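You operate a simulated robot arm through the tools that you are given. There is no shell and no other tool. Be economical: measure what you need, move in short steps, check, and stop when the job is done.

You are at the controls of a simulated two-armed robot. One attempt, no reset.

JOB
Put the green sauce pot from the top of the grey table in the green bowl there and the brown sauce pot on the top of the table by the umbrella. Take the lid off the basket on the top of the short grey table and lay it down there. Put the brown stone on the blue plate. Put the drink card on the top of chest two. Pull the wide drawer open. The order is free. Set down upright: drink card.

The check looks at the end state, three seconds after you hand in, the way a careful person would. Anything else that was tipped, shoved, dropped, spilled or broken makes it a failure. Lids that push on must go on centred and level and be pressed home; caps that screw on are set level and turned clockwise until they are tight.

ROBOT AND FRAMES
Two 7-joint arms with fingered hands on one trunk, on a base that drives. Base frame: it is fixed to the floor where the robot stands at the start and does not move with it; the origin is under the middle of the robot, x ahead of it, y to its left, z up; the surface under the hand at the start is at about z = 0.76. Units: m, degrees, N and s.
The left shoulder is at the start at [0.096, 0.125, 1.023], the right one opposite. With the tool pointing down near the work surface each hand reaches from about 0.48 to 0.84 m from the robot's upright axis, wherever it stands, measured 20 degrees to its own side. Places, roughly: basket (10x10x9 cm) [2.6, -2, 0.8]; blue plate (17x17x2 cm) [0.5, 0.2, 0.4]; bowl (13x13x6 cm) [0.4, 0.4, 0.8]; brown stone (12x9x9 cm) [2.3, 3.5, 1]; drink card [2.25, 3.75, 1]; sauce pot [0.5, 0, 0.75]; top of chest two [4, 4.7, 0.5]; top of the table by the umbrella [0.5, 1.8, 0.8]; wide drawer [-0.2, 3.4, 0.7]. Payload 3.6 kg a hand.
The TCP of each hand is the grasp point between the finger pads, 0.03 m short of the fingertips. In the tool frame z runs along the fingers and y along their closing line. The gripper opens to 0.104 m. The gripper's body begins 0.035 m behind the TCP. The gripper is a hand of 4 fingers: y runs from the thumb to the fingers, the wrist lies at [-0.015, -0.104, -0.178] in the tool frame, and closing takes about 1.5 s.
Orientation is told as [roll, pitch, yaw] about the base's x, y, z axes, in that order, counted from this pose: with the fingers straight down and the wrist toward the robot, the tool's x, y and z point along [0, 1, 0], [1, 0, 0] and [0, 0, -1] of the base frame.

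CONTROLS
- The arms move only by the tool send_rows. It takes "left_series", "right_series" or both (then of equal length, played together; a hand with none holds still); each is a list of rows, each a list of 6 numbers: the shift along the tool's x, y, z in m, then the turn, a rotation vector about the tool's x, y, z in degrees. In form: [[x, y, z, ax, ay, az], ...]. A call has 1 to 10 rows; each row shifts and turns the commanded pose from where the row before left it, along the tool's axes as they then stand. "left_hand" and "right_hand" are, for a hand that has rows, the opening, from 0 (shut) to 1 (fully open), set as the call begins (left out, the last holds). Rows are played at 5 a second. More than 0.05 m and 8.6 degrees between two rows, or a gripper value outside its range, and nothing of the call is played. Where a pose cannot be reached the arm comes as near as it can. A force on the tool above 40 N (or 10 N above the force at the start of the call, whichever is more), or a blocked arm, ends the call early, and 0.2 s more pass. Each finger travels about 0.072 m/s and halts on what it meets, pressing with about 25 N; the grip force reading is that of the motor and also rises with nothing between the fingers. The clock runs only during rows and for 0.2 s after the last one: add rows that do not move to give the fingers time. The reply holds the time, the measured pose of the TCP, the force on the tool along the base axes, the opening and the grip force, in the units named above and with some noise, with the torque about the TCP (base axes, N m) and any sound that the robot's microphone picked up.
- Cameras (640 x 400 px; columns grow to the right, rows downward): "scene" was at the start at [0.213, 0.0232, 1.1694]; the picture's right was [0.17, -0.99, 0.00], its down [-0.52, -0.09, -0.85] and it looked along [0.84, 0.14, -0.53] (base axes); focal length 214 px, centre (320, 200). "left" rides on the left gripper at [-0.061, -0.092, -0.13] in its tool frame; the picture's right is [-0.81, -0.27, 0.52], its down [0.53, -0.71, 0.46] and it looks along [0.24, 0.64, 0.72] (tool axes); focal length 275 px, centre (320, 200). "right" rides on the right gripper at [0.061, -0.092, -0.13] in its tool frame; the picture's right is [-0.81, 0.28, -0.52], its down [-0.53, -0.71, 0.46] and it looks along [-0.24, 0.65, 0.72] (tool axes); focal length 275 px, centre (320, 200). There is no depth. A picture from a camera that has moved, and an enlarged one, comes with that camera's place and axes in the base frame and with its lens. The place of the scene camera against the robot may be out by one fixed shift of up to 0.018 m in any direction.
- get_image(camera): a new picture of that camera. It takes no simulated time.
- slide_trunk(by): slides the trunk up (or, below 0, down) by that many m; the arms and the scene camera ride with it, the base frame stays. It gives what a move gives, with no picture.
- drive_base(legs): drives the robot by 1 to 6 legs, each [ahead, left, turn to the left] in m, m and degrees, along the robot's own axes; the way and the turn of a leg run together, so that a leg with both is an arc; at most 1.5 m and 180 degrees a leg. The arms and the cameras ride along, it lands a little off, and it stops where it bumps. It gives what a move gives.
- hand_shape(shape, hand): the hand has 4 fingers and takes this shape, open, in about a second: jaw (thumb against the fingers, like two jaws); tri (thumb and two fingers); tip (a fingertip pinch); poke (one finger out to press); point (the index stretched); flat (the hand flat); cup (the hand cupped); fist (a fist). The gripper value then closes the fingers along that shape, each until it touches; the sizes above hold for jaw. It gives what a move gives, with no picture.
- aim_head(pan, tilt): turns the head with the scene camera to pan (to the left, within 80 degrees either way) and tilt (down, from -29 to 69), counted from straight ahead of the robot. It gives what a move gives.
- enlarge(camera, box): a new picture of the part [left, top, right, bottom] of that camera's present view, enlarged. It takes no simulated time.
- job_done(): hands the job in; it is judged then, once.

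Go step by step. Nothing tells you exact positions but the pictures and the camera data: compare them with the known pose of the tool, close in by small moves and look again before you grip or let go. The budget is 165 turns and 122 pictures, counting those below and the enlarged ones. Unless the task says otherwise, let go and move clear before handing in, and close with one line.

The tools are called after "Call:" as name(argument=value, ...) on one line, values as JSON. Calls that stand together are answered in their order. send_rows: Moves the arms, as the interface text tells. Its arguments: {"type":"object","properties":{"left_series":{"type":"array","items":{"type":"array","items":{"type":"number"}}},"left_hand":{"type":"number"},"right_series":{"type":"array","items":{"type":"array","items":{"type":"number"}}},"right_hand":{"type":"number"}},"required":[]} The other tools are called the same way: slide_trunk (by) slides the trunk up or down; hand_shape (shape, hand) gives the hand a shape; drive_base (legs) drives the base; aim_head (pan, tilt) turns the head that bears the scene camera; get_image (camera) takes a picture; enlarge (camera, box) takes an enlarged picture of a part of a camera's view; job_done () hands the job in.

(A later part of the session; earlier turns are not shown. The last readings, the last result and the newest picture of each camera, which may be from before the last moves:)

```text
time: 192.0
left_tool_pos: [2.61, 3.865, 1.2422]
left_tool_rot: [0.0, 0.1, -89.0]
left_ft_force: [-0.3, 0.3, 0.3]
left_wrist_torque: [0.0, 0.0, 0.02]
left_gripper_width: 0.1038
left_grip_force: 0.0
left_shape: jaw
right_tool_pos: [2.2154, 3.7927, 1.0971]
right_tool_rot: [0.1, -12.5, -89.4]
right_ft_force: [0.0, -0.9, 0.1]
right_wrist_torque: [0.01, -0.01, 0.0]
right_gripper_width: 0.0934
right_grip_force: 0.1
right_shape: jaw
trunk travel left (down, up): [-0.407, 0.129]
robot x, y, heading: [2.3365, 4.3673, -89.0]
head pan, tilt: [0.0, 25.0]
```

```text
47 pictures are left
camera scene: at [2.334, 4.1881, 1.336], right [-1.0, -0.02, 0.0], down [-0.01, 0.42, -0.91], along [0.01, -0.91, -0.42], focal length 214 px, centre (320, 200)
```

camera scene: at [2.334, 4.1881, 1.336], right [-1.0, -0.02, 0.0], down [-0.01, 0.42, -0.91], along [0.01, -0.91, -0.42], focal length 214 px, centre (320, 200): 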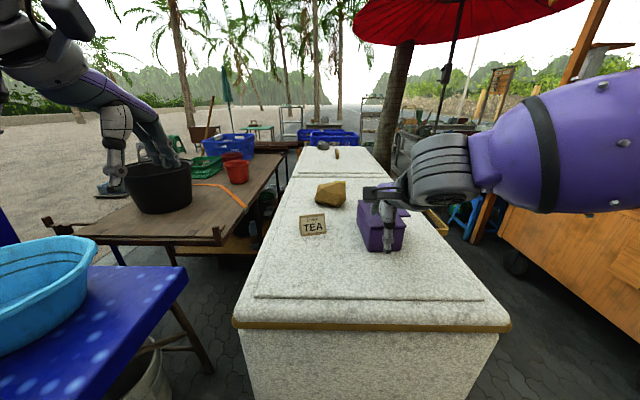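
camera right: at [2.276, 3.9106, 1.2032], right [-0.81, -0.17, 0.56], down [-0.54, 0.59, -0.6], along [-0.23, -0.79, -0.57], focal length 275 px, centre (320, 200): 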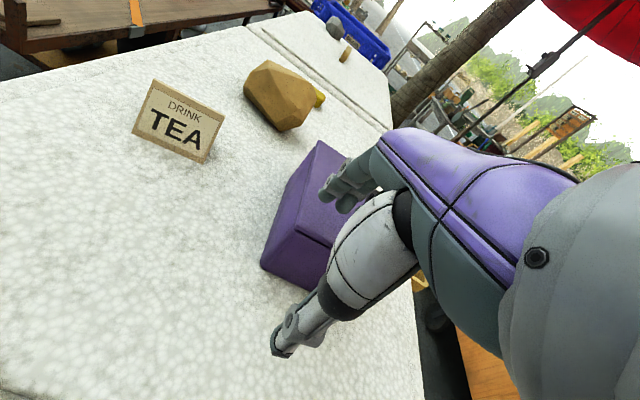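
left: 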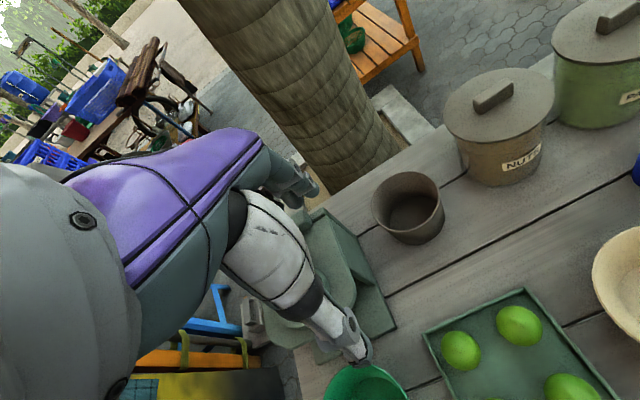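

The card is at about [2.357, 3.703], yawed about 16°, on the cooler top at z ≈ 1.01; the stone is at [2.305, 3.54]. I'll take the card with the left hand and the stone with the right. First I lift the right hand clear of the purple box and strafe right.

Call:
send_rows(right_series=[[0, 0, -0.04, 4, 0, 0], [0, 0, -0.04, 4, 0, 0], [0, 0, -0.04, 4, 0, 0], [0, 0, 0, 0, 0, 0]])

Call:
drive_base(legs=[[0, -0.2, 0]])

Call:
send_rows(left_series=[[-0.01, 0.025, 0, 0, 0, -8], [-0.01, 0.03, 0, 0, 0, -8], [-0.01, 0.03, 0.02, 0, 0, 0], [0, 0.03, 0.03, 0, 0, 0], [0, 0.01, 0.03, 0, 0, 0], [0, 0, 0, 0, 0, 0]], left_hand=0.7)

Call:
get_image(camera="left")

```text
time: 193.0
left_tool_pos: [2.6096, 3.8662, 1.2422]
left_tool_rot: [-0.1, 0.2, -89.1]
left_ft_force: [0.1, -0.2, -0.1]
left_wrist_torque: [0.0, -0.02, 0.0]
left_gripper_width: 0.1039
left_grip_force: 0.0
left_shape: jaw
right_tool_pos: [2.2168, 3.8103, 1.2156]
right_tool_rot: [0.1, -0.6, -89.4]
right_ft_force: [0.2, -0.3, 0.4]
right_wrist_torque: [0.0, 0.0, 0.0]
right_gripper_width: 0.0935
right_grip_force: 0.0
right_shape: jaw
trunk travel left (down, up): [-0.407, 0.129]
robot x, y, heading: [2.337, 4.3657, -89.1]
head pan, tilt: [0.0, 25.0]
```

```text
time: 195.4
left_tool_pos: [2.4057, 3.8611, 1.2436]
left_tool_rot: [0.1, 0.0, -89.1]
left_ft_force: [0.7, -0.2, 0.3]
left_wrist_torque: [0.02, 0.01, 0.03]
left_gripper_width: 0.1038
left_grip_force: 0.0
left_shape: jaw
right_tool_pos: [2.0127, 3.8075, 1.2159]
right_tool_rot: [0.1, -0.5, -89.4]
right_ft_force: [-0.1, -0.9, 0.0]
right_wrist_torque: [-0.02, 0.03, -0.01]
right_gripper_width: 0.0935
right_grip_force: 0.1
right_shape: jaw
trunk travel left (down, up): [-0.407, 0.129]
robot x, y, heading: [2.137, 4.3619, -89.3]
head pan, tilt: [0.0, 25.0]
```

```text
time: 196.8
left_tool_pos: [2.4011, 3.7356, 1.1637]
left_tool_rot: [-0.1, 0.0, -73.1]
left_ft_force: [0.9, 0.3, 0.5]
left_wrist_torque: [0.02, -0.03, 0.02]
left_gripper_width: 0.073
left_grip_force: 0.0
left_shape: jaw
right_tool_pos: [2.0133, 3.807, 1.216]
right_tool_rot: [0.1, -0.5, -89.4]
right_ft_force: [-0.2, -0.7, -0.4]
right_wrist_torque: [0.02, 0.0, 0.0]
right_gripper_width: 0.0935
right_grip_force: 0.1
right_shape: jaw
trunk travel left (down, up): [-0.407, 0.129]
robot x, y, heading: [2.1317, 4.3605, -89.3]
head pan, tilt: [0.0, 25.0]
```

```text
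46 pictures are left
camera left: at [2.3147, 3.8066, 1.2942], right [-0.85, 0.03, -0.52], down [0.3, 0.84, -0.45], along [0.42, -0.55, -0.72], focal length 275 px, centre (320, 200)
```

left: 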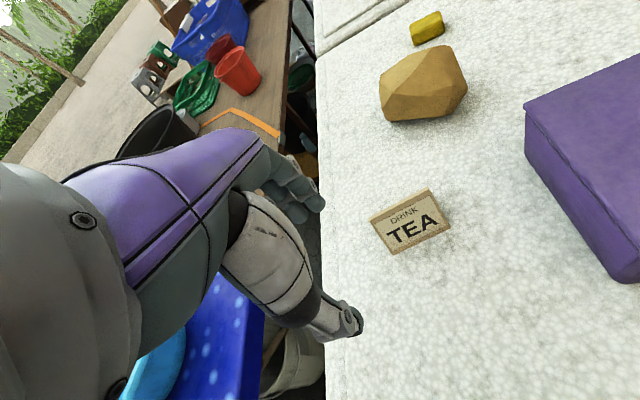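

I check the card's shape more closely before gripping.

Call:
enlarge(camera="left", box=[350, 170, 480, 270])

Call:
enlarge(camera="scene", box=[230, 170, 390, 270])

```text
4.00 times, centred on (415, 220) of left
camera zoom: at [2.3147, 3.8066, 1.2942], right [-0.85, 0.03, -0.52], down [0.3, 0.84, -0.45], along [0.42, -0.55, -0.72], focal length 1101 px, centre (-60, 120)
```

zoom: 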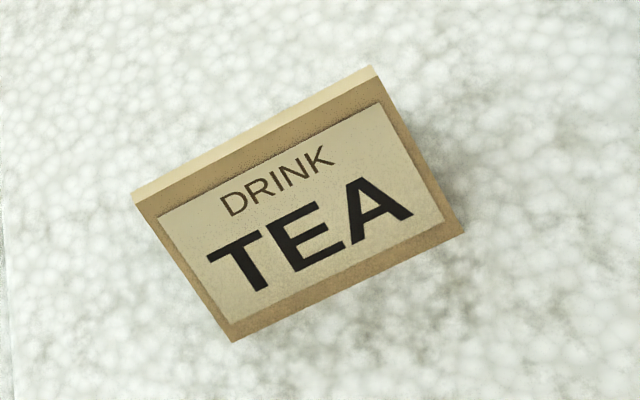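

```text
4.00 times, centred on (310, 220) of scene
camera zoom: at [2.1306, 4.1854, 1.3361], right [-1.0, -0.01, 0.0], down [-0.01, 0.42, -0.91], along [0.01, -0.91, -0.42], focal length 858 px, centre (360, 120)
```

zoom: 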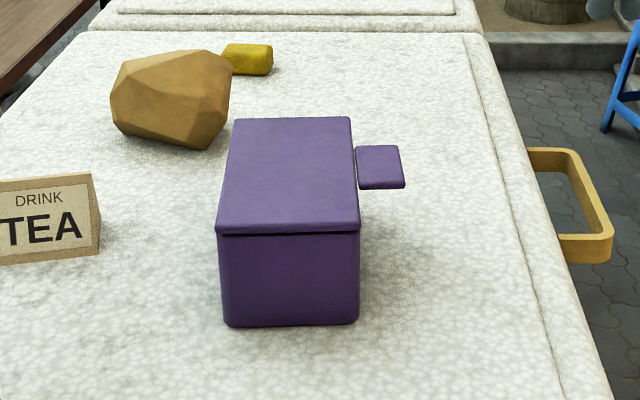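

The card is a leaning wedge about 6.5 cm wide and 5 cm tall, and triangulation puts the cooler top at z ≈ 0.98. Gripping it by its left and right edges keeps it upright, so I rotate the left hand to close along its width.

Call:
send_rows(left_series=[[0, 0, -0.02, 0, 0, 8], [0, 0, 0, 0, 0, 8], [0, 0, 0, 0, 0, 8], [0, 0, 0, 0, 0, 8], [0, 0, 0, 0, 0, 8], [0, 0, 0, 0, 0, 8], [0, 0, 0, 0, 0, 8], [0, 0, 0, 0, 0, 8], [0, 0, 0, 0, 0, 8], [0, 0, 0, 0, 0, 8]], left_hand=1)

Call:
send_rows(left_series=[[0, 0, 0, 0, 0, 8], [0, 0, 0, 0, 0, 7], [0, 0, 0, 0, 0, 0]])

Call:
get_image(camera="left")

```text
time: 199.0
left_tool_pos: [2.4017, 3.7357, 1.1817]
left_tool_rot: [0.0, 0.0, -153.2]
left_ft_force: [0.1, -0.5, 0.1]
left_wrist_torque: [-0.01, 0.0, 0.03]
left_gripper_width: 0.1039
left_grip_force: 0.0
left_shape: jaw
right_tool_pos: [2.0126, 3.8076, 1.2153]
right_tool_rot: [0.2, -0.6, -89.4]
right_ft_force: [0.0, -0.3, 0.9]
right_wrist_torque: [-0.01, -0.01, 0.01]
right_gripper_width: 0.0935
right_grip_force: 0.0
right_shape: jaw
trunk travel left (down, up): [-0.407, 0.129]
robot x, y, heading: [2.1356, 4.3637, -89.2]
head pan, tilt: [0.0, 25.0]
```

```text
time: 199.8
left_tool_pos: [2.4027, 3.7522, 1.1802]
left_tool_rot: [0.1, 0.0, -168.2]
left_ft_force: [-0.1, -0.6, -0.3]
left_wrist_torque: [0.02, 0.01, 0.0]
left_gripper_width: 0.1033
left_grip_force: 0.0
left_shape: jaw
left hand out of reach, approached as far as the arm can: row 2
right_tool_pos: [2.013, 3.8065, 1.2149]
right_tool_rot: [0.1, -0.4, -89.4]
right_ft_force: [-0.5, 0.4, 0.7]
right_wrist_torque: [-0.01, -0.01, 0.0]
right_gripper_width: 0.0934
right_grip_force: 0.1
right_shape: jaw
trunk travel left (down, up): [-0.407, 0.129]
robot x, y, heading: [2.1334, 4.3602, -89.2]
head pan, tilt: [0.0, 25.0]
```

```text
43 pictures are left
camera left: at [2.4793, 3.8309, 1.3117], right [0.1, 0.85, -0.52], down [0.81, -0.38, -0.45], along [-0.58, -0.37, -0.73], focal length 275 px, centre (320, 200)
```

left: 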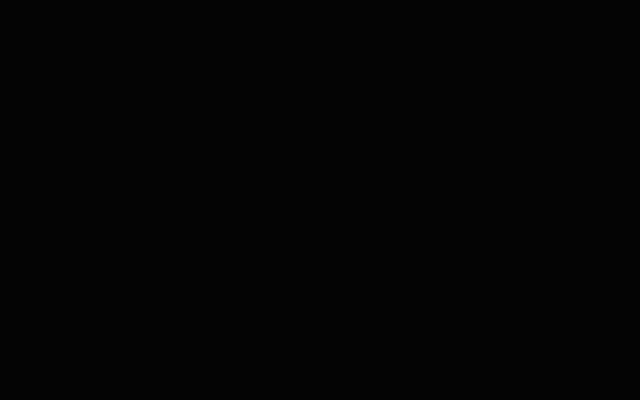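

The wrist camera is buried in the forearm in this pose, so I'll rely on the head camera. I drive 8 cm closer to regain reach.

Call:
drive_base(legs=[[0.09, 0, 0]])

Call:
aim_head(pan=22, tilt=35)

Call:
get_image(camera="scene")

```text
time: 200.9
left_tool_pos: [2.4058, 3.6605, 1.1812]
left_tool_rot: [0.0, 0.1, -168.1]
left_ft_force: [0.2, 0.2, -0.1]
left_wrist_torque: [-0.02, 0.0, -0.01]
left_gripper_width: 0.1038
left_grip_force: 0.0
left_shape: jaw
right_tool_pos: [2.015, 3.7152, 1.2152]
right_tool_rot: [0.1, -0.5, -89.4]
right_ft_force: [-0.7, 0.6, -0.1]
right_wrist_torque: [0.01, 0.0, -0.02]
right_gripper_width: 0.0934
right_grip_force: 0.0
right_shape: jaw
trunk travel left (down, up): [-0.407, 0.129]
robot x, y, heading: [2.1375, 4.2704, -89.4]
head pan, tilt: [0.0, 25.0]
```

```text
time: 201.8
left_tool_pos: [2.4042, 3.6603, 1.1813]
left_tool_rot: [0.1, 0.0, -168.0]
left_ft_force: [0.3, -0.2, -0.5]
left_wrist_torque: [0.01, 0.0, 0.03]
left_gripper_width: 0.1037
left_grip_force: 0.1
left_shape: jaw
right_tool_pos: [2.0138, 3.7159, 1.2146]
right_tool_rot: [0.1, -0.4, -89.5]
right_ft_force: [-0.1, 0.0, -0.6]
right_wrist_torque: [0.03, 0.02, -0.01]
right_gripper_width: 0.0934
right_grip_force: 0.0
right_shape: jaw
trunk travel left (down, up): [-0.407, 0.129]
robot x, y, heading: [2.1365, 4.2703, -89.0]
head pan, tilt: [22.0, 35.0]
```

```text
42 pictures are left
camera scene: at [2.1649, 4.1052, 1.3203], right [-0.92, -0.39, 0.0], down [-0.22, 0.53, -0.82], along [0.32, -0.76, -0.57], focal length 214 px, centre (320, 200)
```

scene: 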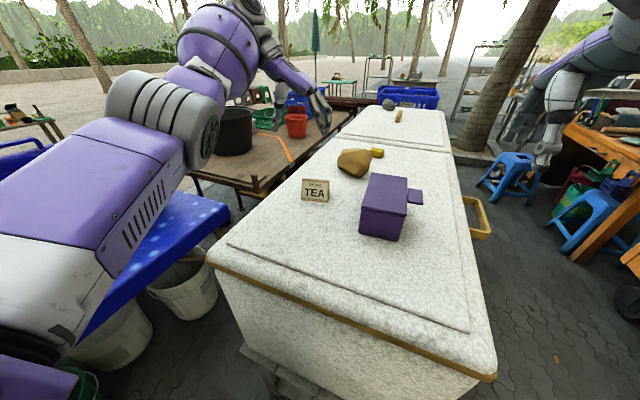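

The head camera confirms the card near [2.37, 3.65]. I shift over it and lower until the fingertips are just at the card's top.

Call:
send_rows(left_series=[[-0.002, 0.018, 0.02, 0, 0, 0], [-0.002, 0.018, 0.03, 0, 0, 0], [0, 0, 0.03, 0, 0, 0], [0, 0, 0.03, 0, 0, 0], [0, 0, 0, 0, 0, 0], [0, 0, 0, 0, 0, 0]])

Call:
enlarge(camera="scene", box=[260, 130, 380, 220])

```text
time: 203.2
left_tool_pos: [2.3677, 3.6581, 1.07]
left_tool_rot: [0.1, 0.0, -168.1]
left_ft_force: [0.3, -0.9, -0.3]
left_wrist_torque: [0.04, 0.02, -0.01]
left_gripper_width: 0.104
left_grip_force: 0.1
left_shape: jaw
right_tool_pos: [2.0152, 3.7162, 1.2162]
right_tool_rot: [0.1, -0.5, -89.4]
right_ft_force: [0.4, 0.4, -0.2]
right_wrist_torque: [0.01, -0.05, -0.03]
right_gripper_width: 0.0935
right_grip_force: 0.1
right_shape: jaw
trunk travel left (down, up): [-0.407, 0.129]
robot x, y, heading: [2.1359, 4.2743, -88.9]
head pan, tilt: [22.0, 35.0]
```

```text
4.44 times, centred on (320, 175) of scene
camera zoom: at [2.1651, 4.1049, 1.3202], right [-0.92, -0.39, 0.0], down [-0.22, 0.53, -0.82], along [0.32, -0.75, -0.57], focal length 953 px, centre (320, 311)
```

zoom: 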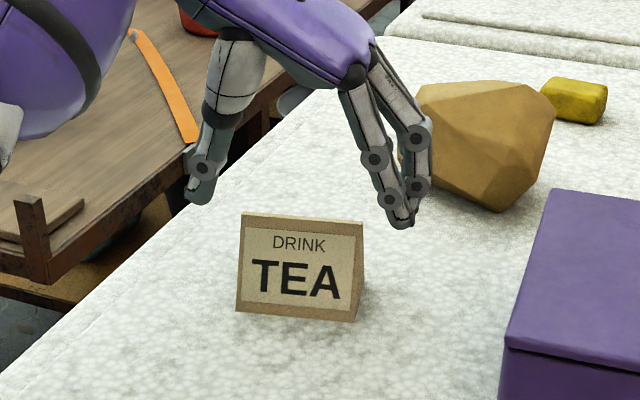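

Alignment matches the predictions. I lower alongside the card and close gently.

Call:
send_rows(left_series=[[0, 0, 0.02, 0, 0, 0], [0, 0, 0.02, 0, 0, 0], [0, 0, 0.01, 0, 0, 0], [0, 0, 0, 0, 0, 0]])

Call:
send_rows(left_series=[[0, 0, 0, 0, 0, 0], [0, 0, 0, 0, 0, 0], [0, 0, 0, 0, 0, 0], [0, 0, 0, 0, 0, 0], [0, 0, 0, 0, 0, 0], [0, 0, 0, 0, 0, 0]], left_hand=0.4)

Call:
enlarge(camera="scene", box=[260, 130, 380, 220])

```text
time: 204.2
left_tool_pos: [2.3691, 3.6569, 1.0213]
left_tool_rot: [0.0, 0.1, -168.1]
left_ft_force: [-0.4, 0.3, 0.5]
left_wrist_torque: [-0.02, 0.02, 0.02]
left_gripper_width: 0.1039
left_grip_force: 0.1
left_shape: jaw
right_tool_pos: [2.0139, 3.7145, 1.2142]
right_tool_rot: [0.1, -0.5, -89.3]
right_ft_force: [-0.2, -0.1, 0.6]
right_wrist_torque: [0.02, 0.0, -0.03]
right_gripper_width: 0.0938
right_grip_force: 0.1
right_shape: jaw
trunk travel left (down, up): [-0.407, 0.129]
robot x, y, heading: [2.1347, 4.2723, -89.1]
head pan, tilt: [22.0, 35.0]
```

```text
time: 205.6
left_tool_pos: [2.3691, 3.6578, 1.0204]
left_tool_rot: [0.0, 0.0, -168.1]
left_ft_force: [-0.4, -0.4, 0.9]
left_wrist_torque: [0.01, 0.0, 0.01]
left_gripper_width: 0.0664
left_grip_force: 25.1
left_shape: jaw
right_tool_pos: [2.0144, 3.7163, 1.2158]
right_tool_rot: [0.1, -0.5, -89.4]
right_ft_force: [0.7, -0.2, 0.2]
right_wrist_torque: [-0.02, 0.0, 0.02]
right_gripper_width: 0.0936
right_grip_force: 0.2
right_shape: jaw
trunk travel left (down, up): [-0.407, 0.129]
robot x, y, heading: [2.1343, 4.2719, -89.0]
head pan, tilt: [22.0, 35.0]
```

```text
4.44 times, centred on (320, 175) of scene
camera zoom: at [2.165, 4.105, 1.3202], right [-0.92, -0.39, 0.0], down [-0.22, 0.53, -0.82], along [0.32, -0.75, -0.57], focal length 953 px, centre (320, 311)
```

zoom: 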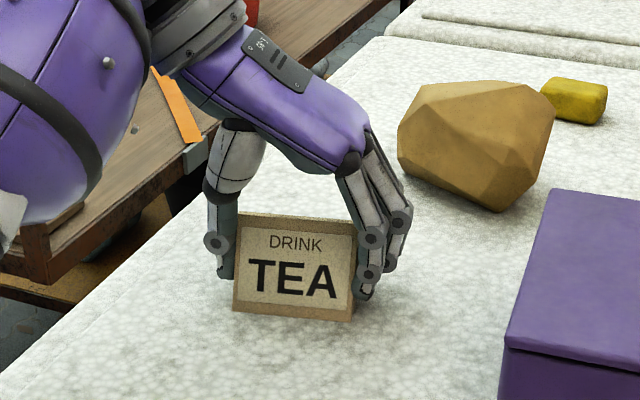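

The card is gripped (66 mm). I lift it, shift the base left, and open the right hand above the stone.

Call:
send_rows(left_series=[[0, 0, -0.02, 0, 0, 0], [0, 0, -0.04, 0, 0, 0], [0, 0, -0.04, 0, 0, 0], [0, 0, -0.04, 0, 0, 0], [0, 0, -0.03, 0, 0, 0], [0, 0, 0, 0, 0, 0]])

Call:
drive_base(legs=[[0.03, 0.25, 0]])

Call:
send_rows(right_series=[[0.01, 0.03, 0, 0, 0, 0], [0.01, 0.03, 0, 0, 0, 0], [0, 0.03, 0.0, 0, 0, 0], [0, 0.03, 0, 0, 0, 0], [0, 0, 0, 0, 0, 0]], right_hand=1)

Call:
get_image(camera="right")

Call:
get_image(camera="scene")

```text
time: 207.0
left_tool_pos: [2.3717, 3.6599, 1.192]
left_tool_rot: [0.0, 0.0, -168.0]
left_ft_force: [0.1, -0.9, -0.5]
left_wrist_torque: [-0.02, 0.02, -0.02]
left_gripper_width: 0.0662
left_grip_force: 25.6
left_shape: jaw
right_tool_pos: [2.0149, 3.7173, 1.2144]
right_tool_rot: [0.1, -0.6, -89.4]
right_ft_force: [0.2, 0.2, 0.0]
right_wrist_torque: [-0.01, 0.01, 0.03]
right_gripper_width: 0.0938
right_grip_force: 0.0
right_shape: jaw
trunk travel left (down, up): [-0.407, 0.129]
robot x, y, heading: [2.1336, 4.2687, -89.1]
head pan, tilt: [22.0, 35.0]
```

```text
time: 209.8
left_tool_pos: [2.6182, 3.6329, 1.1916]
left_tool_rot: [0.0, 0.0, -168.1]
left_ft_force: [-0.1, -0.3, 0.0]
left_wrist_torque: [0.0, 0.0, -0.01]
left_gripper_width: 0.0662
left_grip_force: 24.7
left_shape: jaw
right_tool_pos: [2.2613, 3.6888, 1.2157]
right_tool_rot: [0.1, -0.5, -89.5]
right_ft_force: [-0.7, 0.1, -0.2]
right_wrist_torque: [-0.01, -0.02, 0.03]
right_gripper_width: 0.0935
right_grip_force: 0.1
right_shape: jaw
trunk travel left (down, up): [-0.407, 0.129]
robot x, y, heading: [2.3796, 4.2436, -89.4]
head pan, tilt: [22.0, 35.0]
```

```text
time: 211.0
left_tool_pos: [2.6171, 3.6329, 1.193]
left_tool_rot: [-0.1, 0.1, -168.3]
left_ft_force: [0.2, -0.6, 0.4]
left_wrist_torque: [-0.02, -0.02, -0.03]
left_gripper_width: 0.0663
left_grip_force: 24.7
left_shape: jaw
right_tool_pos: [2.2686, 3.6392, 1.2161]
right_tool_rot: [0.2, -0.4, -89.5]
right_ft_force: [1.1, -0.6, 1.4]
right_wrist_torque: [-0.02, -0.04, 0.03]
right_gripper_width: 0.1035
right_grip_force: 0.1
right_shape: jaw
right hand out of reach, approached as far as the arm can: row 2, 3, 4
trunk travel left (down, up): [-0.407, 0.129]
robot x, y, heading: [2.3816, 4.2435, -89.1]
head pan, tilt: [22.0, 35.0]
```

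```text
39 pictures are left
camera right: at [2.3296, 3.7327, 1.345], right [-0.81, -0.28, 0.52], down [-0.54, 0.7, -0.46], along [-0.24, -0.65, -0.72], focal length 275 px, centre (320, 200)
```

right: 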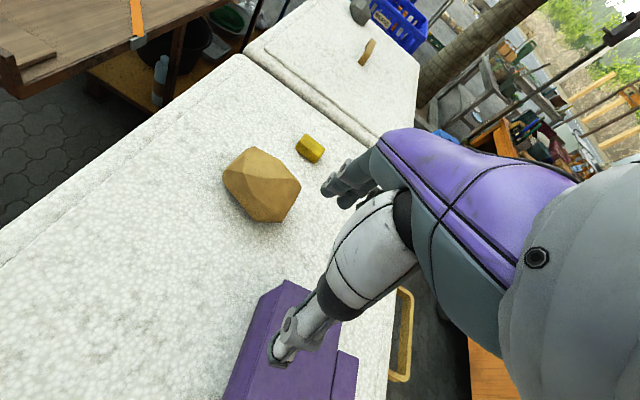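

```text
38 pictures are left
camera scene: at [2.4119, 4.0789, 1.3203], right [-0.92, -0.39, 0.0], down [-0.22, 0.53, -0.82], along [0.32, -0.76, -0.57], focal length 214 px, centre (320, 200)
```

scene: 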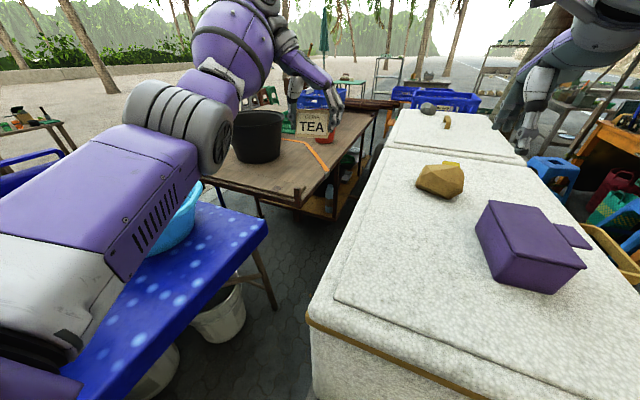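

The stone's centre is about [2.312, 3.472] with its narrow axis along y. I lower the right hand to where it has more reach and extend over the stone.

Call:
send_rows(right_series=[[0.022, 0, 0.04, 0, 0, 0], [0.021, 0.01, 0.035, 0, 0, 0], [0, 0.03, 0.025, 0, 0, 0], [0, 0.035, 0, 0, 0, 0], [0, 0.035, 0, 0, 0, 0], [0, 0.03, 0, 0, 0, 0], [0, 0.027, 0, 0, 0, 0], [0, 0, 0, 0, 0, 0], [0, 0, 0, 0, 0, 0]])

Call:
get_image(camera="right")

```text
time: 213.0
left_tool_pos: [2.6164, 3.6327, 1.1929]
left_tool_rot: [0.0, 0.1, -168.1]
left_ft_force: [-0.3, -0.8, 0.1]
left_wrist_torque: [-0.02, 0.02, -0.01]
left_gripper_width: 0.066
left_grip_force: 24.9
left_shape: jaw
right_tool_pos: [2.2656, 3.6035, 1.1379]
right_tool_rot: [0.1, -0.4, -89.4]
right_ft_force: [-0.6, 1.1, -0.5]
right_wrist_torque: [0.0, 0.0, 0.0]
right_gripper_width: 0.1034
right_grip_force: 0.1
right_shape: jaw
right hand out of reach, approached as far as the arm can: row 1, 2, 3, 4, 5, 6, 7
trunk travel left (down, up): [-0.407, 0.129]
robot x, y, heading: [2.3828, 4.2427, -89.2]
head pan, tilt: [22.0, 35.0]
```

```text
37 pictures are left
camera right: at [2.3267, 3.6968, 1.2655], right [-0.81, -0.28, 0.52], down [-0.54, 0.7, -0.46], along [-0.24, -0.65, -0.72], focal length 275 px, centre (320, 200)
```

right: 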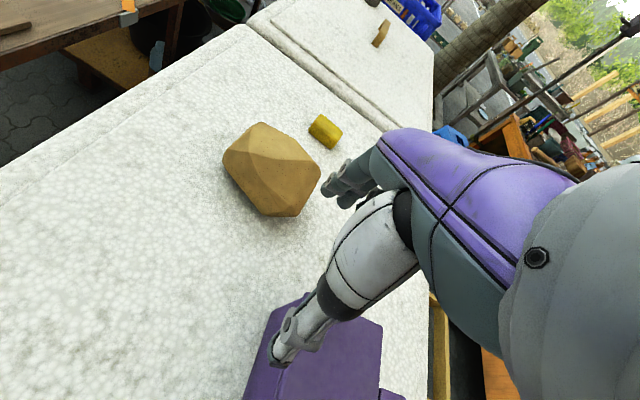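

The arm is at its reach limit. Raising the trunk puts the shoulder higher and gives more reach low down, so I do that and strafe left 4.5 cm.

Call:
drive_base(legs=[[0, 0.045, 0]])

Call:
slide_trunk(by=0.12)

Call:
send_rows(right_series=[[0, 0, 0.04, 0, 0, 0], [0, 0, 0.045, 0, 0, 0], [0, 0, 0.045, 0, 0, 0], [0, 0.03, 0.015, 0, 0, 0], [0, 0.035, 0, 0, 0, 0], [0, 0.035, 0, 0, 0, 0], [0, 0.03, 0, 0, 0, 0], [0, 0, 0, 0, 0, 0], [0, 0, 0, 0, 0, 0]])

Call:
get_image(camera="right")

```text
time: 214.1
left_tool_pos: [2.6631, 3.6337, 1.1926]
left_tool_rot: [-0.1, 0.0, -168.2]
left_ft_force: [0.7, -0.1, -1.5]
left_wrist_torque: [0.04, -0.01, -0.01]
left_gripper_width: 0.0663
left_grip_force: 24.9
left_shape: jaw
right_tool_pos: [2.3098, 3.6043, 1.1378]
right_tool_rot: [0.2, -0.5, -89.5]
right_ft_force: [-0.3, -0.3, -0.9]
right_wrist_torque: [0.0, 0.02, 0.0]
right_gripper_width: 0.104
right_grip_force: 0.0
right_shape: jaw
trunk travel left (down, up): [-0.407, 0.129]
robot x, y, heading: [2.4309, 4.2464, -89.1]
head pan, tilt: [22.0, 35.0]
```

```text
time: 215.6
left_tool_pos: [2.661, 3.6981, 1.4547]
left_tool_rot: [13.8, -2.6, -168.5]
left_ft_force: [0.0, -0.1, -1.0]
left_wrist_torque: [0.03, 0.01, 0.01]
left_gripper_width: 0.0666
left_grip_force: 24.9
left_shape: jaw
right_tool_pos: [2.3075, 3.6742, 1.4444]
right_tool_rot: [0.2, -18.3, -89.5]
right_ft_force: [-0.2, -0.2, -0.1]
right_wrist_torque: [0.01, -0.01, -0.02]
right_gripper_width: 0.1037
right_grip_force: 0.0
right_shape: jaw
trunk travel left (down, up): [-0.527, 0.009]
robot x, y, heading: [2.4259, 4.2462, -89.4]
head pan, tilt: [22.0, 35.0]
```

```text
time: 217.6
left_tool_pos: [2.6603, 3.7006, 1.4551]
left_tool_rot: [13.9, -2.7, -168.4]
left_ft_force: [-1.0, 0.5, 0.1]
left_wrist_torque: [-0.03, 0.01, -0.02]
left_gripper_width: 0.0663
left_grip_force: 25.2
left_shape: jaw
right_tool_pos: [2.2895, 3.5968, 1.3124]
right_tool_rot: [0.2, -18.4, -89.5]
right_ft_force: [-1.5, 0.3, -0.7]
right_wrist_torque: [-0.02, 0.0, -0.01]
right_gripper_width: 0.1039
right_grip_force: 0.3
right_shape: jaw
right hand out of reach, approached as far as the arm can: row 4, 5, 6, 7
trunk travel left (down, up): [-0.527, 0.009]
robot x, y, heading: [2.4255, 4.2413, -89.4]
head pan, tilt: [22.0, 35.0]
```

```text
36 pictures are left
camera right: at [2.3505, 3.7253, 1.4067], right [-0.81, -0.1, 0.57], down [-0.54, 0.53, -0.66], along [-0.23, -0.84, -0.48], focal length 275 px, centre (320, 200)
```

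right: 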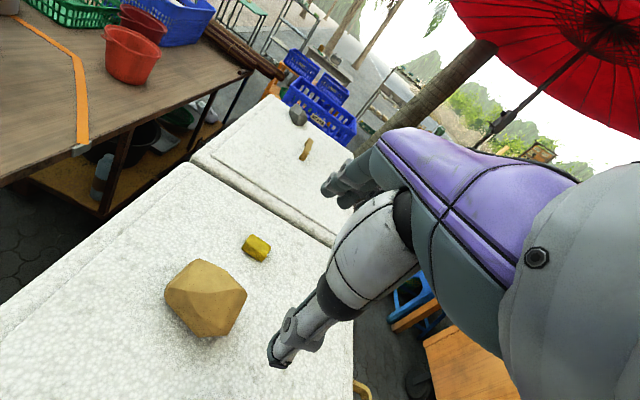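

The trunk move tilted the hands (the right one is now pitched 18° forward), but the card is still held and the tilt actually helps the reach. I approach the stone along this tilted tool axis.

Call:
send_rows(right_series=[[0.004, 0.005, 0.04, 0, 0, 0], [0.004, 0.005, 0.04, 0, 0, 0], [0.004, 0.005, 0.04, 0, 0, 0], [0.004, 0.005, 0.04, 0, 0, 0], [0.004, 0.005, 0.04, 0, 0, 0], [0.003, 0.005, 0.025, 0, 0, 0], [0, 0, 0, 0, 0, 0], [0, 0, 0, 0, 0, 0]])

Call:
get_image(camera="right")

Call:
get_image(camera="scene")

```text
time: 219.4
left_tool_pos: [2.6609, 3.7011, 1.4563]
left_tool_rot: [13.9, -2.5, -168.4]
left_ft_force: [0.1, 0.1, -0.5]
left_wrist_torque: [-0.01, -0.02, 0.01]
left_gripper_width: 0.0662
left_grip_force: 24.7
left_shape: jaw
right_tool_pos: [2.2599, 3.5738, 1.1395]
right_tool_rot: [0.1, -18.5, -89.6]
right_ft_force: [0.3, 0.4, 0.4]
right_wrist_torque: [0.01, -0.05, -0.02]
right_gripper_width: 0.1034
right_grip_force: 0.1
right_shape: jaw
right hand out of reach, approached as far as the arm can: row 1, 2, 3, 4, 5, 6
trunk travel left (down, up): [-0.527, 0.009]
robot x, y, heading: [2.4284, 4.248, -89.1]
head pan, tilt: [22.0, 35.0]
```

```text
35 pictures are left
camera right: at [2.3198, 3.7032, 1.2344], right [-0.81, -0.1, 0.57], down [-0.54, 0.53, -0.66], along [-0.23, -0.84, -0.48], focal length 275 px, centre (320, 200)
```

right: 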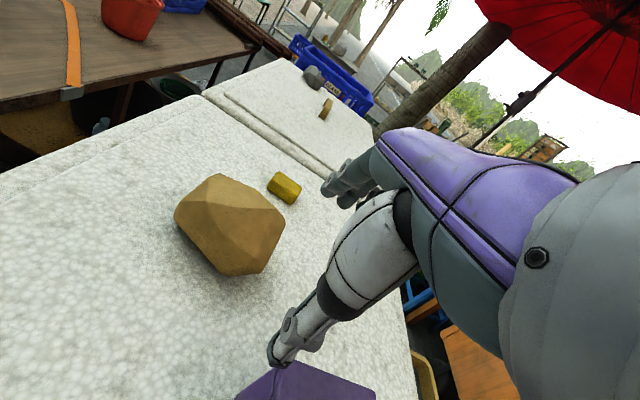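

```text
34 pictures are left
camera scene: at [2.4553, 4.1596, 1.4556], right [-0.92, -0.39, 0.0], down [-0.22, 0.53, -0.82], along [0.32, -0.76, -0.57], focal length 214 px, centre (320, 200)
```

scene: 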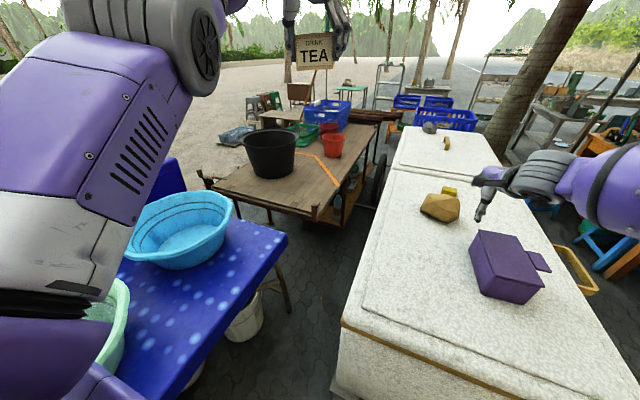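

From the north the stone is out of reach, so I'll take it from the west side later. First the card goes to chest two: I retract the right hand, back off and strafe toward the chest's north side.

Call:
send_rows(right_series=[[0, 0, -0.045, 0, 0, 0], [0, 0, -0.045, 0, 0, 0], [0, -0.02, -0.04, 0, 0, 0], [0, -0.04, 0, 0, 0, 0], [0, -0.04, 0, 0, 0, 0], [0, 0, 0, 0, 0, 0]])

Call:
drive_base(legs=[[-1.3, 0, 0], [0, 0.85, 0]])

Call:
slide_trunk(by=-0.25)

Call:
aim_head(pan=35, tilt=25)

Call:
get_image(camera="scene")

```text
time: 220.8
left_tool_pos: [2.6606, 3.6994, 1.4551]
left_tool_rot: [14.0, -2.7, -168.5]
left_ft_force: [0.3, 0.3, -0.4]
left_wrist_torque: [-0.03, -0.02, 0.02]
left_gripper_width: 0.0663
left_grip_force: 24.8
left_shape: jaw
right_tool_pos: [2.2618, 3.7085, 1.2324]
right_tool_rot: [0.2, -18.4, -89.6]
right_ft_force: [0.6, 0.8, -0.1]
right_wrist_torque: [0.02, 0.02, 0.01]
right_gripper_width: 0.104
right_grip_force: 0.0
right_shape: jaw
trunk travel left (down, up): [-0.527, 0.009]
robot x, y, heading: [2.4276, 4.247, -89.3]
head pan, tilt: [22.0, 35.0]
```

```text
time: 234.8
left_tool_pos: [3.5056, 4.9662, 1.4561]
left_tool_rot: [13.9, -2.6, -170.0]
left_ft_force: [-0.1, 0.5, 0.1]
left_wrist_torque: [0.0, -0.02, -0.01]
left_gripper_width: 0.066
left_grip_force: 24.8
left_shape: jaw
right_tool_pos: [3.1068, 4.9841, 1.2317]
right_tool_rot: [0.2, -18.5, -90.9]
right_ft_force: [-0.2, 0.3, -0.3]
right_wrist_torque: [0.0, -0.04, -0.02]
right_gripper_width: 0.1037
right_grip_force: 0.1
right_shape: jaw
trunk travel left (down, up): [-0.527, 0.009]
robot x, y, heading: [3.2854, 5.5224, -90.4]
head pan, tilt: [22.0, 35.0]
```

```text
time: 237.3
left_tool_pos: [3.5051, 4.966, 1.2061]
left_tool_rot: [14.0, -2.7, -170.0]
left_ft_force: [0.3, 0.5, -0.1]
left_wrist_torque: [0.0, 0.0, 0.01]
left_gripper_width: 0.0663
left_grip_force: 25.3
left_shape: jaw
right_tool_pos: [3.1073, 4.9847, 0.9816]
right_tool_rot: [0.1, -18.5, -91.0]
right_ft_force: [0.2, -0.5, -0.5]
right_wrist_torque: [0.01, 0.01, 0.0]
right_gripper_width: 0.1039
right_grip_force: 0.1
right_shape: jaw
trunk travel left (down, up): [-0.277, 0.259]
robot x, y, heading: [3.2846, 5.5148, -90.8]
head pan, tilt: [22.0, 35.0]
```

```text
time: 238.1
left_tool_pos: [3.5052, 4.9658, 1.2056]
left_tool_rot: [13.9, -2.6, -169.9]
left_ft_force: [0.2, 0.2, -0.1]
left_wrist_torque: [0.01, -0.01, -0.05]
left_gripper_width: 0.0662
left_grip_force: 25.2
left_shape: jaw
right_tool_pos: [3.1059, 4.9842, 0.9826]
right_tool_rot: [0.2, -18.4, -91.0]
right_ft_force: [-0.4, 0.3, 0.1]
right_wrist_torque: [-0.03, 0.0, 0.01]
right_gripper_width: 0.1037
right_grip_force: 0.1
right_shape: jaw
trunk travel left (down, up): [-0.277, 0.259]
robot x, y, heading: [3.2824, 5.5155, -90.7]
head pan, tilt: [35.0, 25.0]
```

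```text
33 pictures are left
camera scene: at [3.3303, 5.3257, 1.207], right [-0.83, -0.56, 0.0], down [-0.24, 0.35, -0.91], along [0.51, -0.75, -0.42], focal length 214 px, centre (320, 200)
```

scene: 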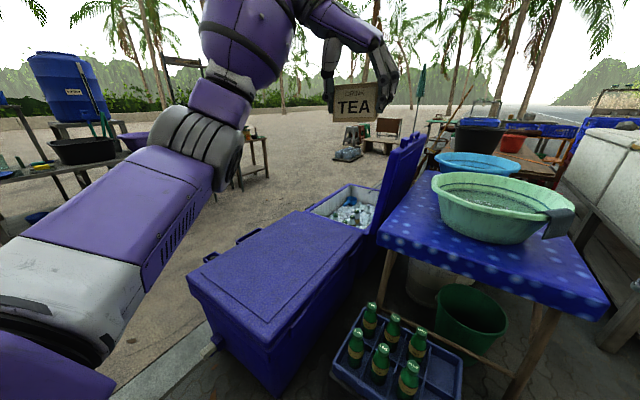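

Chest two's closed blue lid spans x 3.71–4.21, y 4.29–5.07 at z ≈ 0.5. I level the card, raise the right hand, and drive to bring the card over the near end of the lid.

Call:
send_rows(left_series=[[0, 0, 0, 1.3, -7, 0], [0, 0, 0, 1.3, -6.9, 0], [0, 0, 0, 0, 0, 0], [0, 0, 0, 0, 0, 0]], right_series=[[0, -0.02, -0.04, 4.6, 0, 0], [0, -0.02, -0.04, 4.6, 0, 0], [0, -0.02, -0.04, 4.6, 0, 0], [0, 0, 0, 4.6, 0, 0]])

Call:
drive_base(legs=[[0, 0.445, 0], [0.06, 0, 0]])

Call:
slide_trunk(by=-0.24)

Call:
aim_head(pan=20, tilt=45)

Call:
get_image(camera="scene")

```text
time: 239.1
left_tool_pos: [3.5049, 4.9658, 1.2053]
left_tool_rot: [0.0, -0.1, -169.7]
left_ft_force: [-0.4, 0.3, 0.7]
left_wrist_torque: [-0.01, 0.01, -0.01]
left_gripper_width: 0.0662
left_grip_force: 24.7
left_shape: jaw
right_tool_pos: [3.1069, 5.0704, 1.0837]
right_tool_rot: [0.2, 0.1, -90.9]
right_ft_force: [0.5, 0.3, -0.4]
right_wrist_torque: [0.04, 0.01, 0.01]
right_gripper_width: 0.104
right_grip_force: 0.1
right_shape: jaw
trunk travel left (down, up): [-0.277, 0.259]
robot x, y, heading: [3.2855, 5.5214, -90.9]
head pan, tilt: [35.0, 25.0]
```

```text
time: 244.0
left_tool_pos: [3.9384, 4.9002, 1.2056]
left_tool_rot: [0.0, -0.2, -170.2]
left_ft_force: [1.1, -0.7, 0.0]
left_wrist_torque: [0.02, 0.01, -0.05]
left_gripper_width: 0.066
left_grip_force: 24.9
left_shape: jaw
right_tool_pos: [3.5391, 5.0056, 1.0841]
right_tool_rot: [0.2, 0.0, -91.3]
right_ft_force: [0.0, -0.7, 0.2]
right_wrist_torque: [0.03, 0.01, -0.01]
right_gripper_width: 0.1039
right_grip_force: 0.0
right_shape: jaw
trunk travel left (down, up): [-0.277, 0.259]
robot x, y, heading: [3.7246, 5.4524, -91.1]
head pan, tilt: [35.0, 25.0]
```

```text
time: 246.5
left_tool_pos: [3.9374, 4.9015, 0.9666]
left_tool_rot: [0.1, -0.1, -170.1]
left_ft_force: [-0.7, 0.5, -0.1]
left_wrist_torque: [0.03, 0.01, 0.01]
left_gripper_width: 0.066
left_grip_force: 24.6
left_shape: jaw
right_tool_pos: [3.5404, 5.0068, 0.8436]
right_tool_rot: [0.2, -0.1, -91.4]
right_ft_force: [-0.6, 0.1, 0.1]
right_wrist_torque: [0.01, -0.01, -0.02]
right_gripper_width: 0.104
right_grip_force: 0.0
right_shape: jaw
trunk travel left (down, up): [-0.037, 0.499]
robot x, y, heading: [3.7242, 5.4539, -90.9]
head pan, tilt: [35.0, 25.0]
```

```text
time: 247.3
left_tool_pos: [3.9386, 4.9006, 0.9657]
left_tool_rot: [0.0, -0.1, -170.1]
left_ft_force: [-0.1, 0.0, -0.2]
left_wrist_torque: [0.0, -0.02, 0.02]
left_gripper_width: 0.0661
left_grip_force: 24.9
left_shape: jaw
right_tool_pos: [3.5408, 5.0069, 0.8436]
right_tool_rot: [0.1, 0.0, -91.3]
right_ft_force: [0.4, 0.5, -0.2]
right_wrist_torque: [-0.02, 0.01, 0.03]
right_gripper_width: 0.1039
right_grip_force: 0.0
right_shape: jaw
trunk travel left (down, up): [-0.037, 0.499]
robot x, y, heading: [3.7234, 5.4494, -91.0]
head pan, tilt: [20.0, 45.0]
```

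```text
32 pictures are left
camera scene: at [3.739, 5.1815, 0.918], right [-0.95, -0.32, 0.0], down [-0.23, 0.67, -0.71], along [0.23, -0.67, -0.71], focal length 214 px, centre (320, 200)
```

scene: 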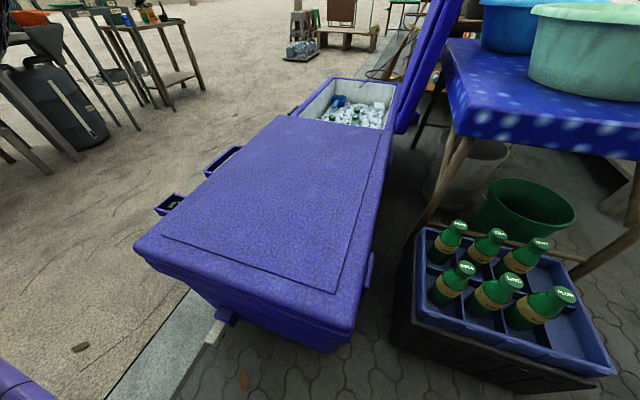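

The hand is above the middle of the lid's near end. I lower it to just above the lid and check.

Call:
send_rows(left_series=[[0, 0, 0.042, 0, 0, 0], [0, 0, 0.042, 0, 0, 0], [0, 0, 0.042, 0, 0, 0], [0, 0, 0.042, 0, 0, 0], [0, 0, 0.042, 0, 0, 0], [0, 0, 0.042, 0, 0, 0], [0, 0, 0.042, 0, 0, 0], [0, 0, 0.04, 0, 0, 0], [0, 0, 0.03, 0, 0, 0], [0, 0, 0, 0, 0, 0]])

Call:
get_image(camera="scene")

```text
time: 249.6
left_tool_pos: [3.9357, 4.8991, 0.5997]
left_tool_rot: [0.0, 0.0, -170.0]
left_ft_force: [0.1, -0.4, -0.1]
left_wrist_torque: [0.0, -0.01, -0.02]
left_gripper_width: 0.0662
left_grip_force: 24.9
left_shape: jaw
right_tool_pos: [3.5402, 5.0062, 0.8442]
right_tool_rot: [0.2, -0.2, -91.3]
right_ft_force: [-0.1, 0.7, -0.2]
right_wrist_torque: [0.03, 0.0, -0.01]
right_gripper_width: 0.1038
right_grip_force: 0.1
right_shape: jaw
trunk travel left (down, up): [-0.037, 0.499]
robot x, y, heading: [3.7257, 5.4557, -91.3]
head pan, tilt: [20.0, 45.0]
```

```text
31 pictures are left
camera scene: at [3.7389, 5.1815, 0.9179], right [-0.95, -0.32, 0.0], down [-0.23, 0.67, -0.71], along [0.23, -0.67, -0.71], focal length 214 px, centre (320, 200)
```

scene: 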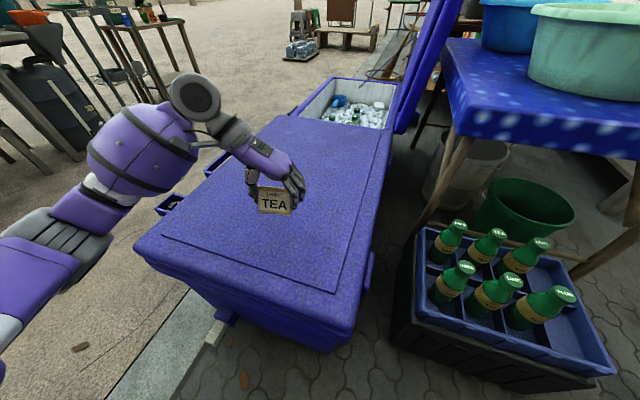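

The card is level over the lid. I lower in steps while watching the force.

Call:
send_rows(left_series=[[0, 0, 0.02, 0, 0, 0], [0, 0, 0.015, 0, 0, 0], [0, 0, 0, 0, 0, 0]])

Call:
send_rows(left_series=[[0, 0, 0.004, 0, 0, 0], [0, 0, 0, 0, 0, 0]])

Call:
send_rows(left_series=[[0, 0, 0.004, 0, 0, 0], [0, 0, 0, 0, 0, 0]])

Call:
send_rows(left_series=[[0, 0, 0.004, 0, 0, 0], [0, 0, 0, 0, 0, 0]])

Call:
enlarge(camera="scene", box=[220, 150, 340, 230])

```text
time: 250.3
left_tool_pos: [3.9372, 4.8984, 0.5669]
left_tool_rot: [0.0, -0.2, -170.0]
left_ft_force: [-0.4, -0.2, -0.7]
left_wrist_torque: [-0.03, 0.04, -0.01]
left_gripper_width: 0.0661
left_grip_force: 25.3
left_shape: jaw
right_tool_pos: [3.5408, 5.008, 0.8437]
right_tool_rot: [0.3, -0.1, -91.4]
right_ft_force: [-0.1, 1.1, -0.6]
right_wrist_torque: [-0.01, 0.02, 0.01]
right_gripper_width: 0.1036
right_grip_force: 0.1
right_shape: jaw
trunk travel left (down, up): [-0.037, 0.499]
robot x, y, heading: [3.7204, 5.4499, -91.2]
head pan, tilt: [20.0, 45.0]
```

```text
time: 250.9
left_tool_pos: [3.9371, 4.8987, 0.5635]
left_tool_rot: [0.0, 0.0, -170.1]
left_ft_force: [0.5, -0.6, -0.1]
left_wrist_torque: [-0.02, 0.02, 0.02]
left_gripper_width: 0.066
left_grip_force: 25.3
left_shape: jaw
right_tool_pos: [3.5404, 5.007, 0.8436]
right_tool_rot: [0.3, -0.1, -91.3]
right_ft_force: [-0.5, 1.7, 0.2]
right_wrist_torque: [0.01, -0.02, 0.0]
right_gripper_width: 0.1035
right_grip_force: 0.0
right_shape: jaw
trunk travel left (down, up): [-0.037, 0.499]
robot x, y, heading: [3.7248, 5.4542, -91.6]
head pan, tilt: [20.0, 45.0]
```

```text
time: 251.6
left_tool_pos: [3.9374, 4.898, 0.5593]
left_tool_rot: [0.0, -0.2, -170.1]
left_ft_force: [0.2, 0.1, 0.2]
left_wrist_torque: [-0.02, -0.03, 0.02]
left_gripper_width: 0.066
left_grip_force: 25.3
left_shape: jaw
right_tool_pos: [3.5402, 5.0069, 0.8435]
right_tool_rot: [0.1, -0.2, -91.3]
right_ft_force: [-0.2, -0.2, 0.1]
right_wrist_torque: [-0.01, 0.01, 0.01]
right_gripper_width: 0.1037
right_grip_force: 0.1
right_shape: jaw
trunk travel left (down, up): [-0.037, 0.499]
robot x, y, heading: [3.7239, 5.4504, -91.0]
head pan, tilt: [20.0, 45.0]
```

```text
time: 252.2
left_tool_pos: [3.9385, 4.8992, 0.5552]
left_tool_rot: [-0.1, -0.1, -170.1]
left_ft_force: [-0.8, -0.1, 0.0]
left_wrist_torque: [-0.02, -0.01, 0.02]
left_gripper_width: 0.0661
left_grip_force: 24.3
left_shape: jaw
right_tool_pos: [3.5414, 5.0068, 0.844]
right_tool_rot: [0.3, -0.2, -91.3]
right_ft_force: [0.0, -1.0, 0.2]
right_wrist_torque: [-0.01, -0.01, 0.02]
right_gripper_width: 0.1039
right_grip_force: 0.1
right_shape: jaw
trunk travel left (down, up): [-0.037, 0.499]
robot x, y, heading: [3.7219, 5.456, -91.2]
head pan, tilt: [20.0, 45.0]
```

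```text
5.00 times, centred on (280, 190) of scene
camera zoom: at [3.7389, 5.1815, 0.9179], right [-0.95, -0.32, 0.0], down [-0.23, 0.67, -0.71], along [0.23, -0.67, -0.71], focal length 1072 px, centre (520, 250)
```

zoom: 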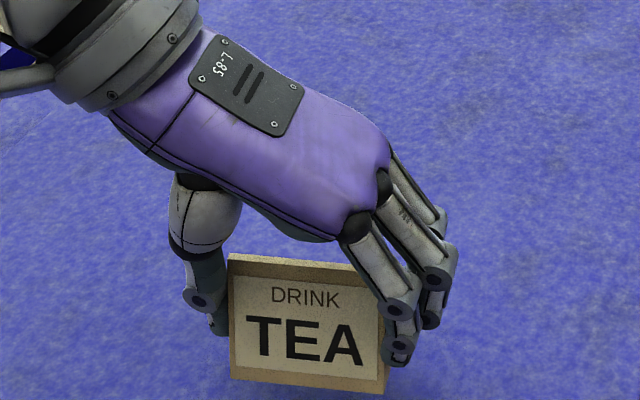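

Call:
send_rows(left_series=[[0, 0, 0.004, 0, 0, 0], [0, 0, 0, 0, 0, 0]])

Call:
send_rows(left_series=[[0, 0, 0.003, 0, 0, 0], [0, 0, 0, 0, 0, 0]])

Call:
send_rows(left_series=[[0, 0, 0.003, 0, 0, 0], [0, 0, 0, 0, 0, 0]])

Call:
send_rows(left_series=[[0, 0, 0.003, 0, 0, 0], [0, 0, 0, 0, 0, 0]])

```text
time: 252.8
left_tool_pos: [3.939, 4.9, 0.5519]
left_tool_rot: [0.1, -0.1, -170.1]
left_ft_force: [-0.2, 0.6, 0.6]
left_wrist_torque: [0.02, 0.01, 0.03]
left_gripper_width: 0.066
left_grip_force: 25.4
left_shape: jaw
right_tool_pos: [3.5397, 5.0067, 0.843]
right_tool_rot: [0.2, 0.0, -91.3]
right_ft_force: [-0.5, 0.5, 0.6]
right_wrist_torque: [0.04, -0.03, -0.01]
right_gripper_width: 0.1038
right_grip_force: 0.0
right_shape: jaw
trunk travel left (down, up): [-0.037, 0.499]
robot x, y, heading: [3.7228, 5.4553, -91.5]
head pan, tilt: [20.0, 45.0]
```

```text
time: 253.3
left_tool_pos: [3.9375, 4.8996, 0.5489]
left_tool_rot: [-0.1, -0.1, -170.1]
left_ft_force: [-0.1, 0.0, 0.1]
left_wrist_torque: [0.03, -0.01, 0.01]
left_gripper_width: 0.0659
left_grip_force: 25.1
left_shape: jaw
right_tool_pos: [3.5396, 5.0068, 0.8423]
right_tool_rot: [0.3, -0.1, -91.3]
right_ft_force: [0.1, 0.0, 1.6]
right_wrist_torque: [0.0, 0.01, 0.03]
right_gripper_width: 0.104
right_grip_force: 0.1
right_shape: jaw
trunk travel left (down, up): [-0.037, 0.499]
robot x, y, heading: [3.7199, 5.4515, -90.9]
head pan, tilt: [20.0, 45.0]
```

```text
time: 253.9
left_tool_pos: [3.9368, 4.9005, 0.5457]
left_tool_rot: [0.0, -0.2, -170.2]
left_ft_force: [0.8, 0.8, 0.3]
left_wrist_torque: [-0.01, -0.01, 0.02]
left_gripper_width: 0.066
left_grip_force: 24.9
left_shape: jaw
right_tool_pos: [3.5402, 5.0061, 0.8431]
right_tool_rot: [0.2, -0.1, -91.2]
right_ft_force: [0.4, 0.3, -0.2]
right_wrist_torque: [0.02, 0.0, 0.0]
right_gripper_width: 0.104
right_grip_force: 0.0
right_shape: jaw
trunk travel left (down, up): [-0.037, 0.499]
robot x, y, heading: [3.7211, 5.4502, -91.1]
head pan, tilt: [20.0, 45.0]
```

```text
time: 254.6
left_tool_pos: [3.9374, 4.9005, 0.5422]
left_tool_rot: [0.0, -0.2, -170.0]
left_ft_force: [-0.4, -0.5, -0.5]
left_wrist_torque: [0.01, -0.01, 0.03]
left_gripper_width: 0.0659
left_grip_force: 24.9
left_shape: jaw
right_tool_pos: [3.5396, 5.0061, 0.8439]
right_tool_rot: [0.3, 0.0, -91.3]
right_ft_force: [-0.1, -0.7, 0.0]
right_wrist_torque: [0.02, 0.01, 0.02]
right_gripper_width: 0.1039
right_grip_force: 0.0
right_shape: jaw
trunk travel left (down, up): [-0.037, 0.499]
robot x, y, heading: [3.724, 5.451, -90.8]
head pan, tilt: [20.0, 45.0]
```

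Call:
send_rows(left_series=[[0, 0, 0.003, 0, 0, 0], [0, 0, 0, 0, 0, 0]])

Call:
send_rows(left_series=[[0, 0, 0.003, 0, 0, 0], [0, 0, 0, 0, 0, 0]])

Call:
send_rows(left_series=[[0, 0, 0.003, 0, 0, 0], [0, 0, 0, 0, 0, 0]])

Call:
enlarge(camera="scene", box=[220, 160, 340, 240])

```text
time: 255.2
left_tool_pos: [3.9364, 4.9009, 0.5388]
left_tool_rot: [0.0, -0.2, -170.1]
left_ft_force: [-0.1, 0.1, 1.0]
left_wrist_torque: [0.02, -0.01, -0.02]
left_gripper_width: 0.066
left_grip_force: 25.1
left_shape: jaw
right_tool_pos: [3.5403, 5.0052, 0.8435]
right_tool_rot: [0.1, -0.1, -91.3]
right_ft_force: [0.5, -0.1, 0.3]
right_wrist_torque: [0.01, 0.01, -0.02]
right_gripper_width: 0.1039
right_grip_force: 0.1
right_shape: jaw
trunk travel left (down, up): [-0.037, 0.499]
robot x, y, heading: [3.7249, 5.4512, -91.2]
head pan, tilt: [20.0, 45.0]
```

```text
time: 255.8
left_tool_pos: [3.9376, 4.9008, 0.5374]
left_tool_rot: [-0.1, -0.1, -170.1]
left_ft_force: [-0.4, 0.2, -1.0]
left_wrist_torque: [-0.05, 0.02, 0.02]
left_gripper_width: 0.066
left_grip_force: 25.0
left_shape: jaw
right_tool_pos: [3.54, 5.0067, 0.8429]
right_tool_rot: [0.2, -0.1, -91.2]
right_ft_force: [0.0, -0.2, 1.1]
right_wrist_torque: [0.04, 0.01, -0.01]
right_gripper_width: 0.1037
right_grip_force: 0.0
right_shape: jaw
trunk travel left (down, up): [-0.037, 0.499]
robot x, y, heading: [3.722, 5.4529, -91.3]
head pan, tilt: [20.0, 45.0]
```

```text
time: 256.4
left_tool_pos: [3.9366, 4.8995, 0.5341]
left_tool_rot: [0.0, -0.1, -170.1]
left_ft_force: [0.1, -0.6, -0.7]
left_wrist_torque: [-0.01, 0.0, 0.02]
left_gripper_width: 0.0661
left_grip_force: 25.1
left_shape: jaw
right_tool_pos: [3.5399, 5.0065, 0.8439]
right_tool_rot: [0.2, -0.1, -91.3]
right_ft_force: [0.2, -0.1, 0.5]
right_wrist_torque: [0.0, 0.0, 0.04]
right_gripper_width: 0.1038
right_grip_force: 0.0
right_shape: jaw
trunk travel left (down, up): [-0.037, 0.499]
robot x, y, heading: [3.7238, 5.4512, -91.3]
head pan, tilt: [20.0, 45.0]
```

```text
5.00 times, centred on (280, 200) of scene
camera zoom: at [3.7389, 5.1815, 0.9179], right [-0.95, -0.32, 0.0], down [-0.23, 0.67, -0.71], along [0.23, -0.67, -0.71], focal length 1072 px, centre (520, 200)
```

zoom: 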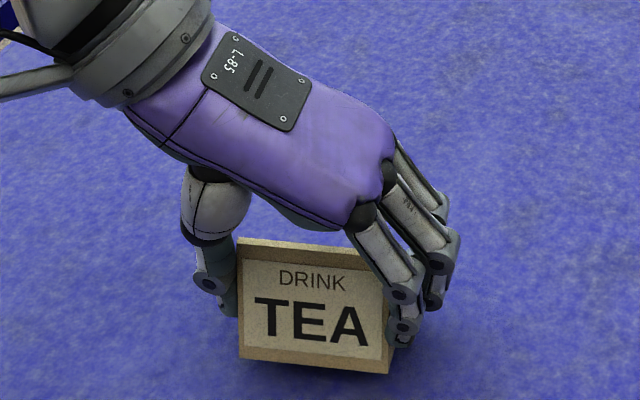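

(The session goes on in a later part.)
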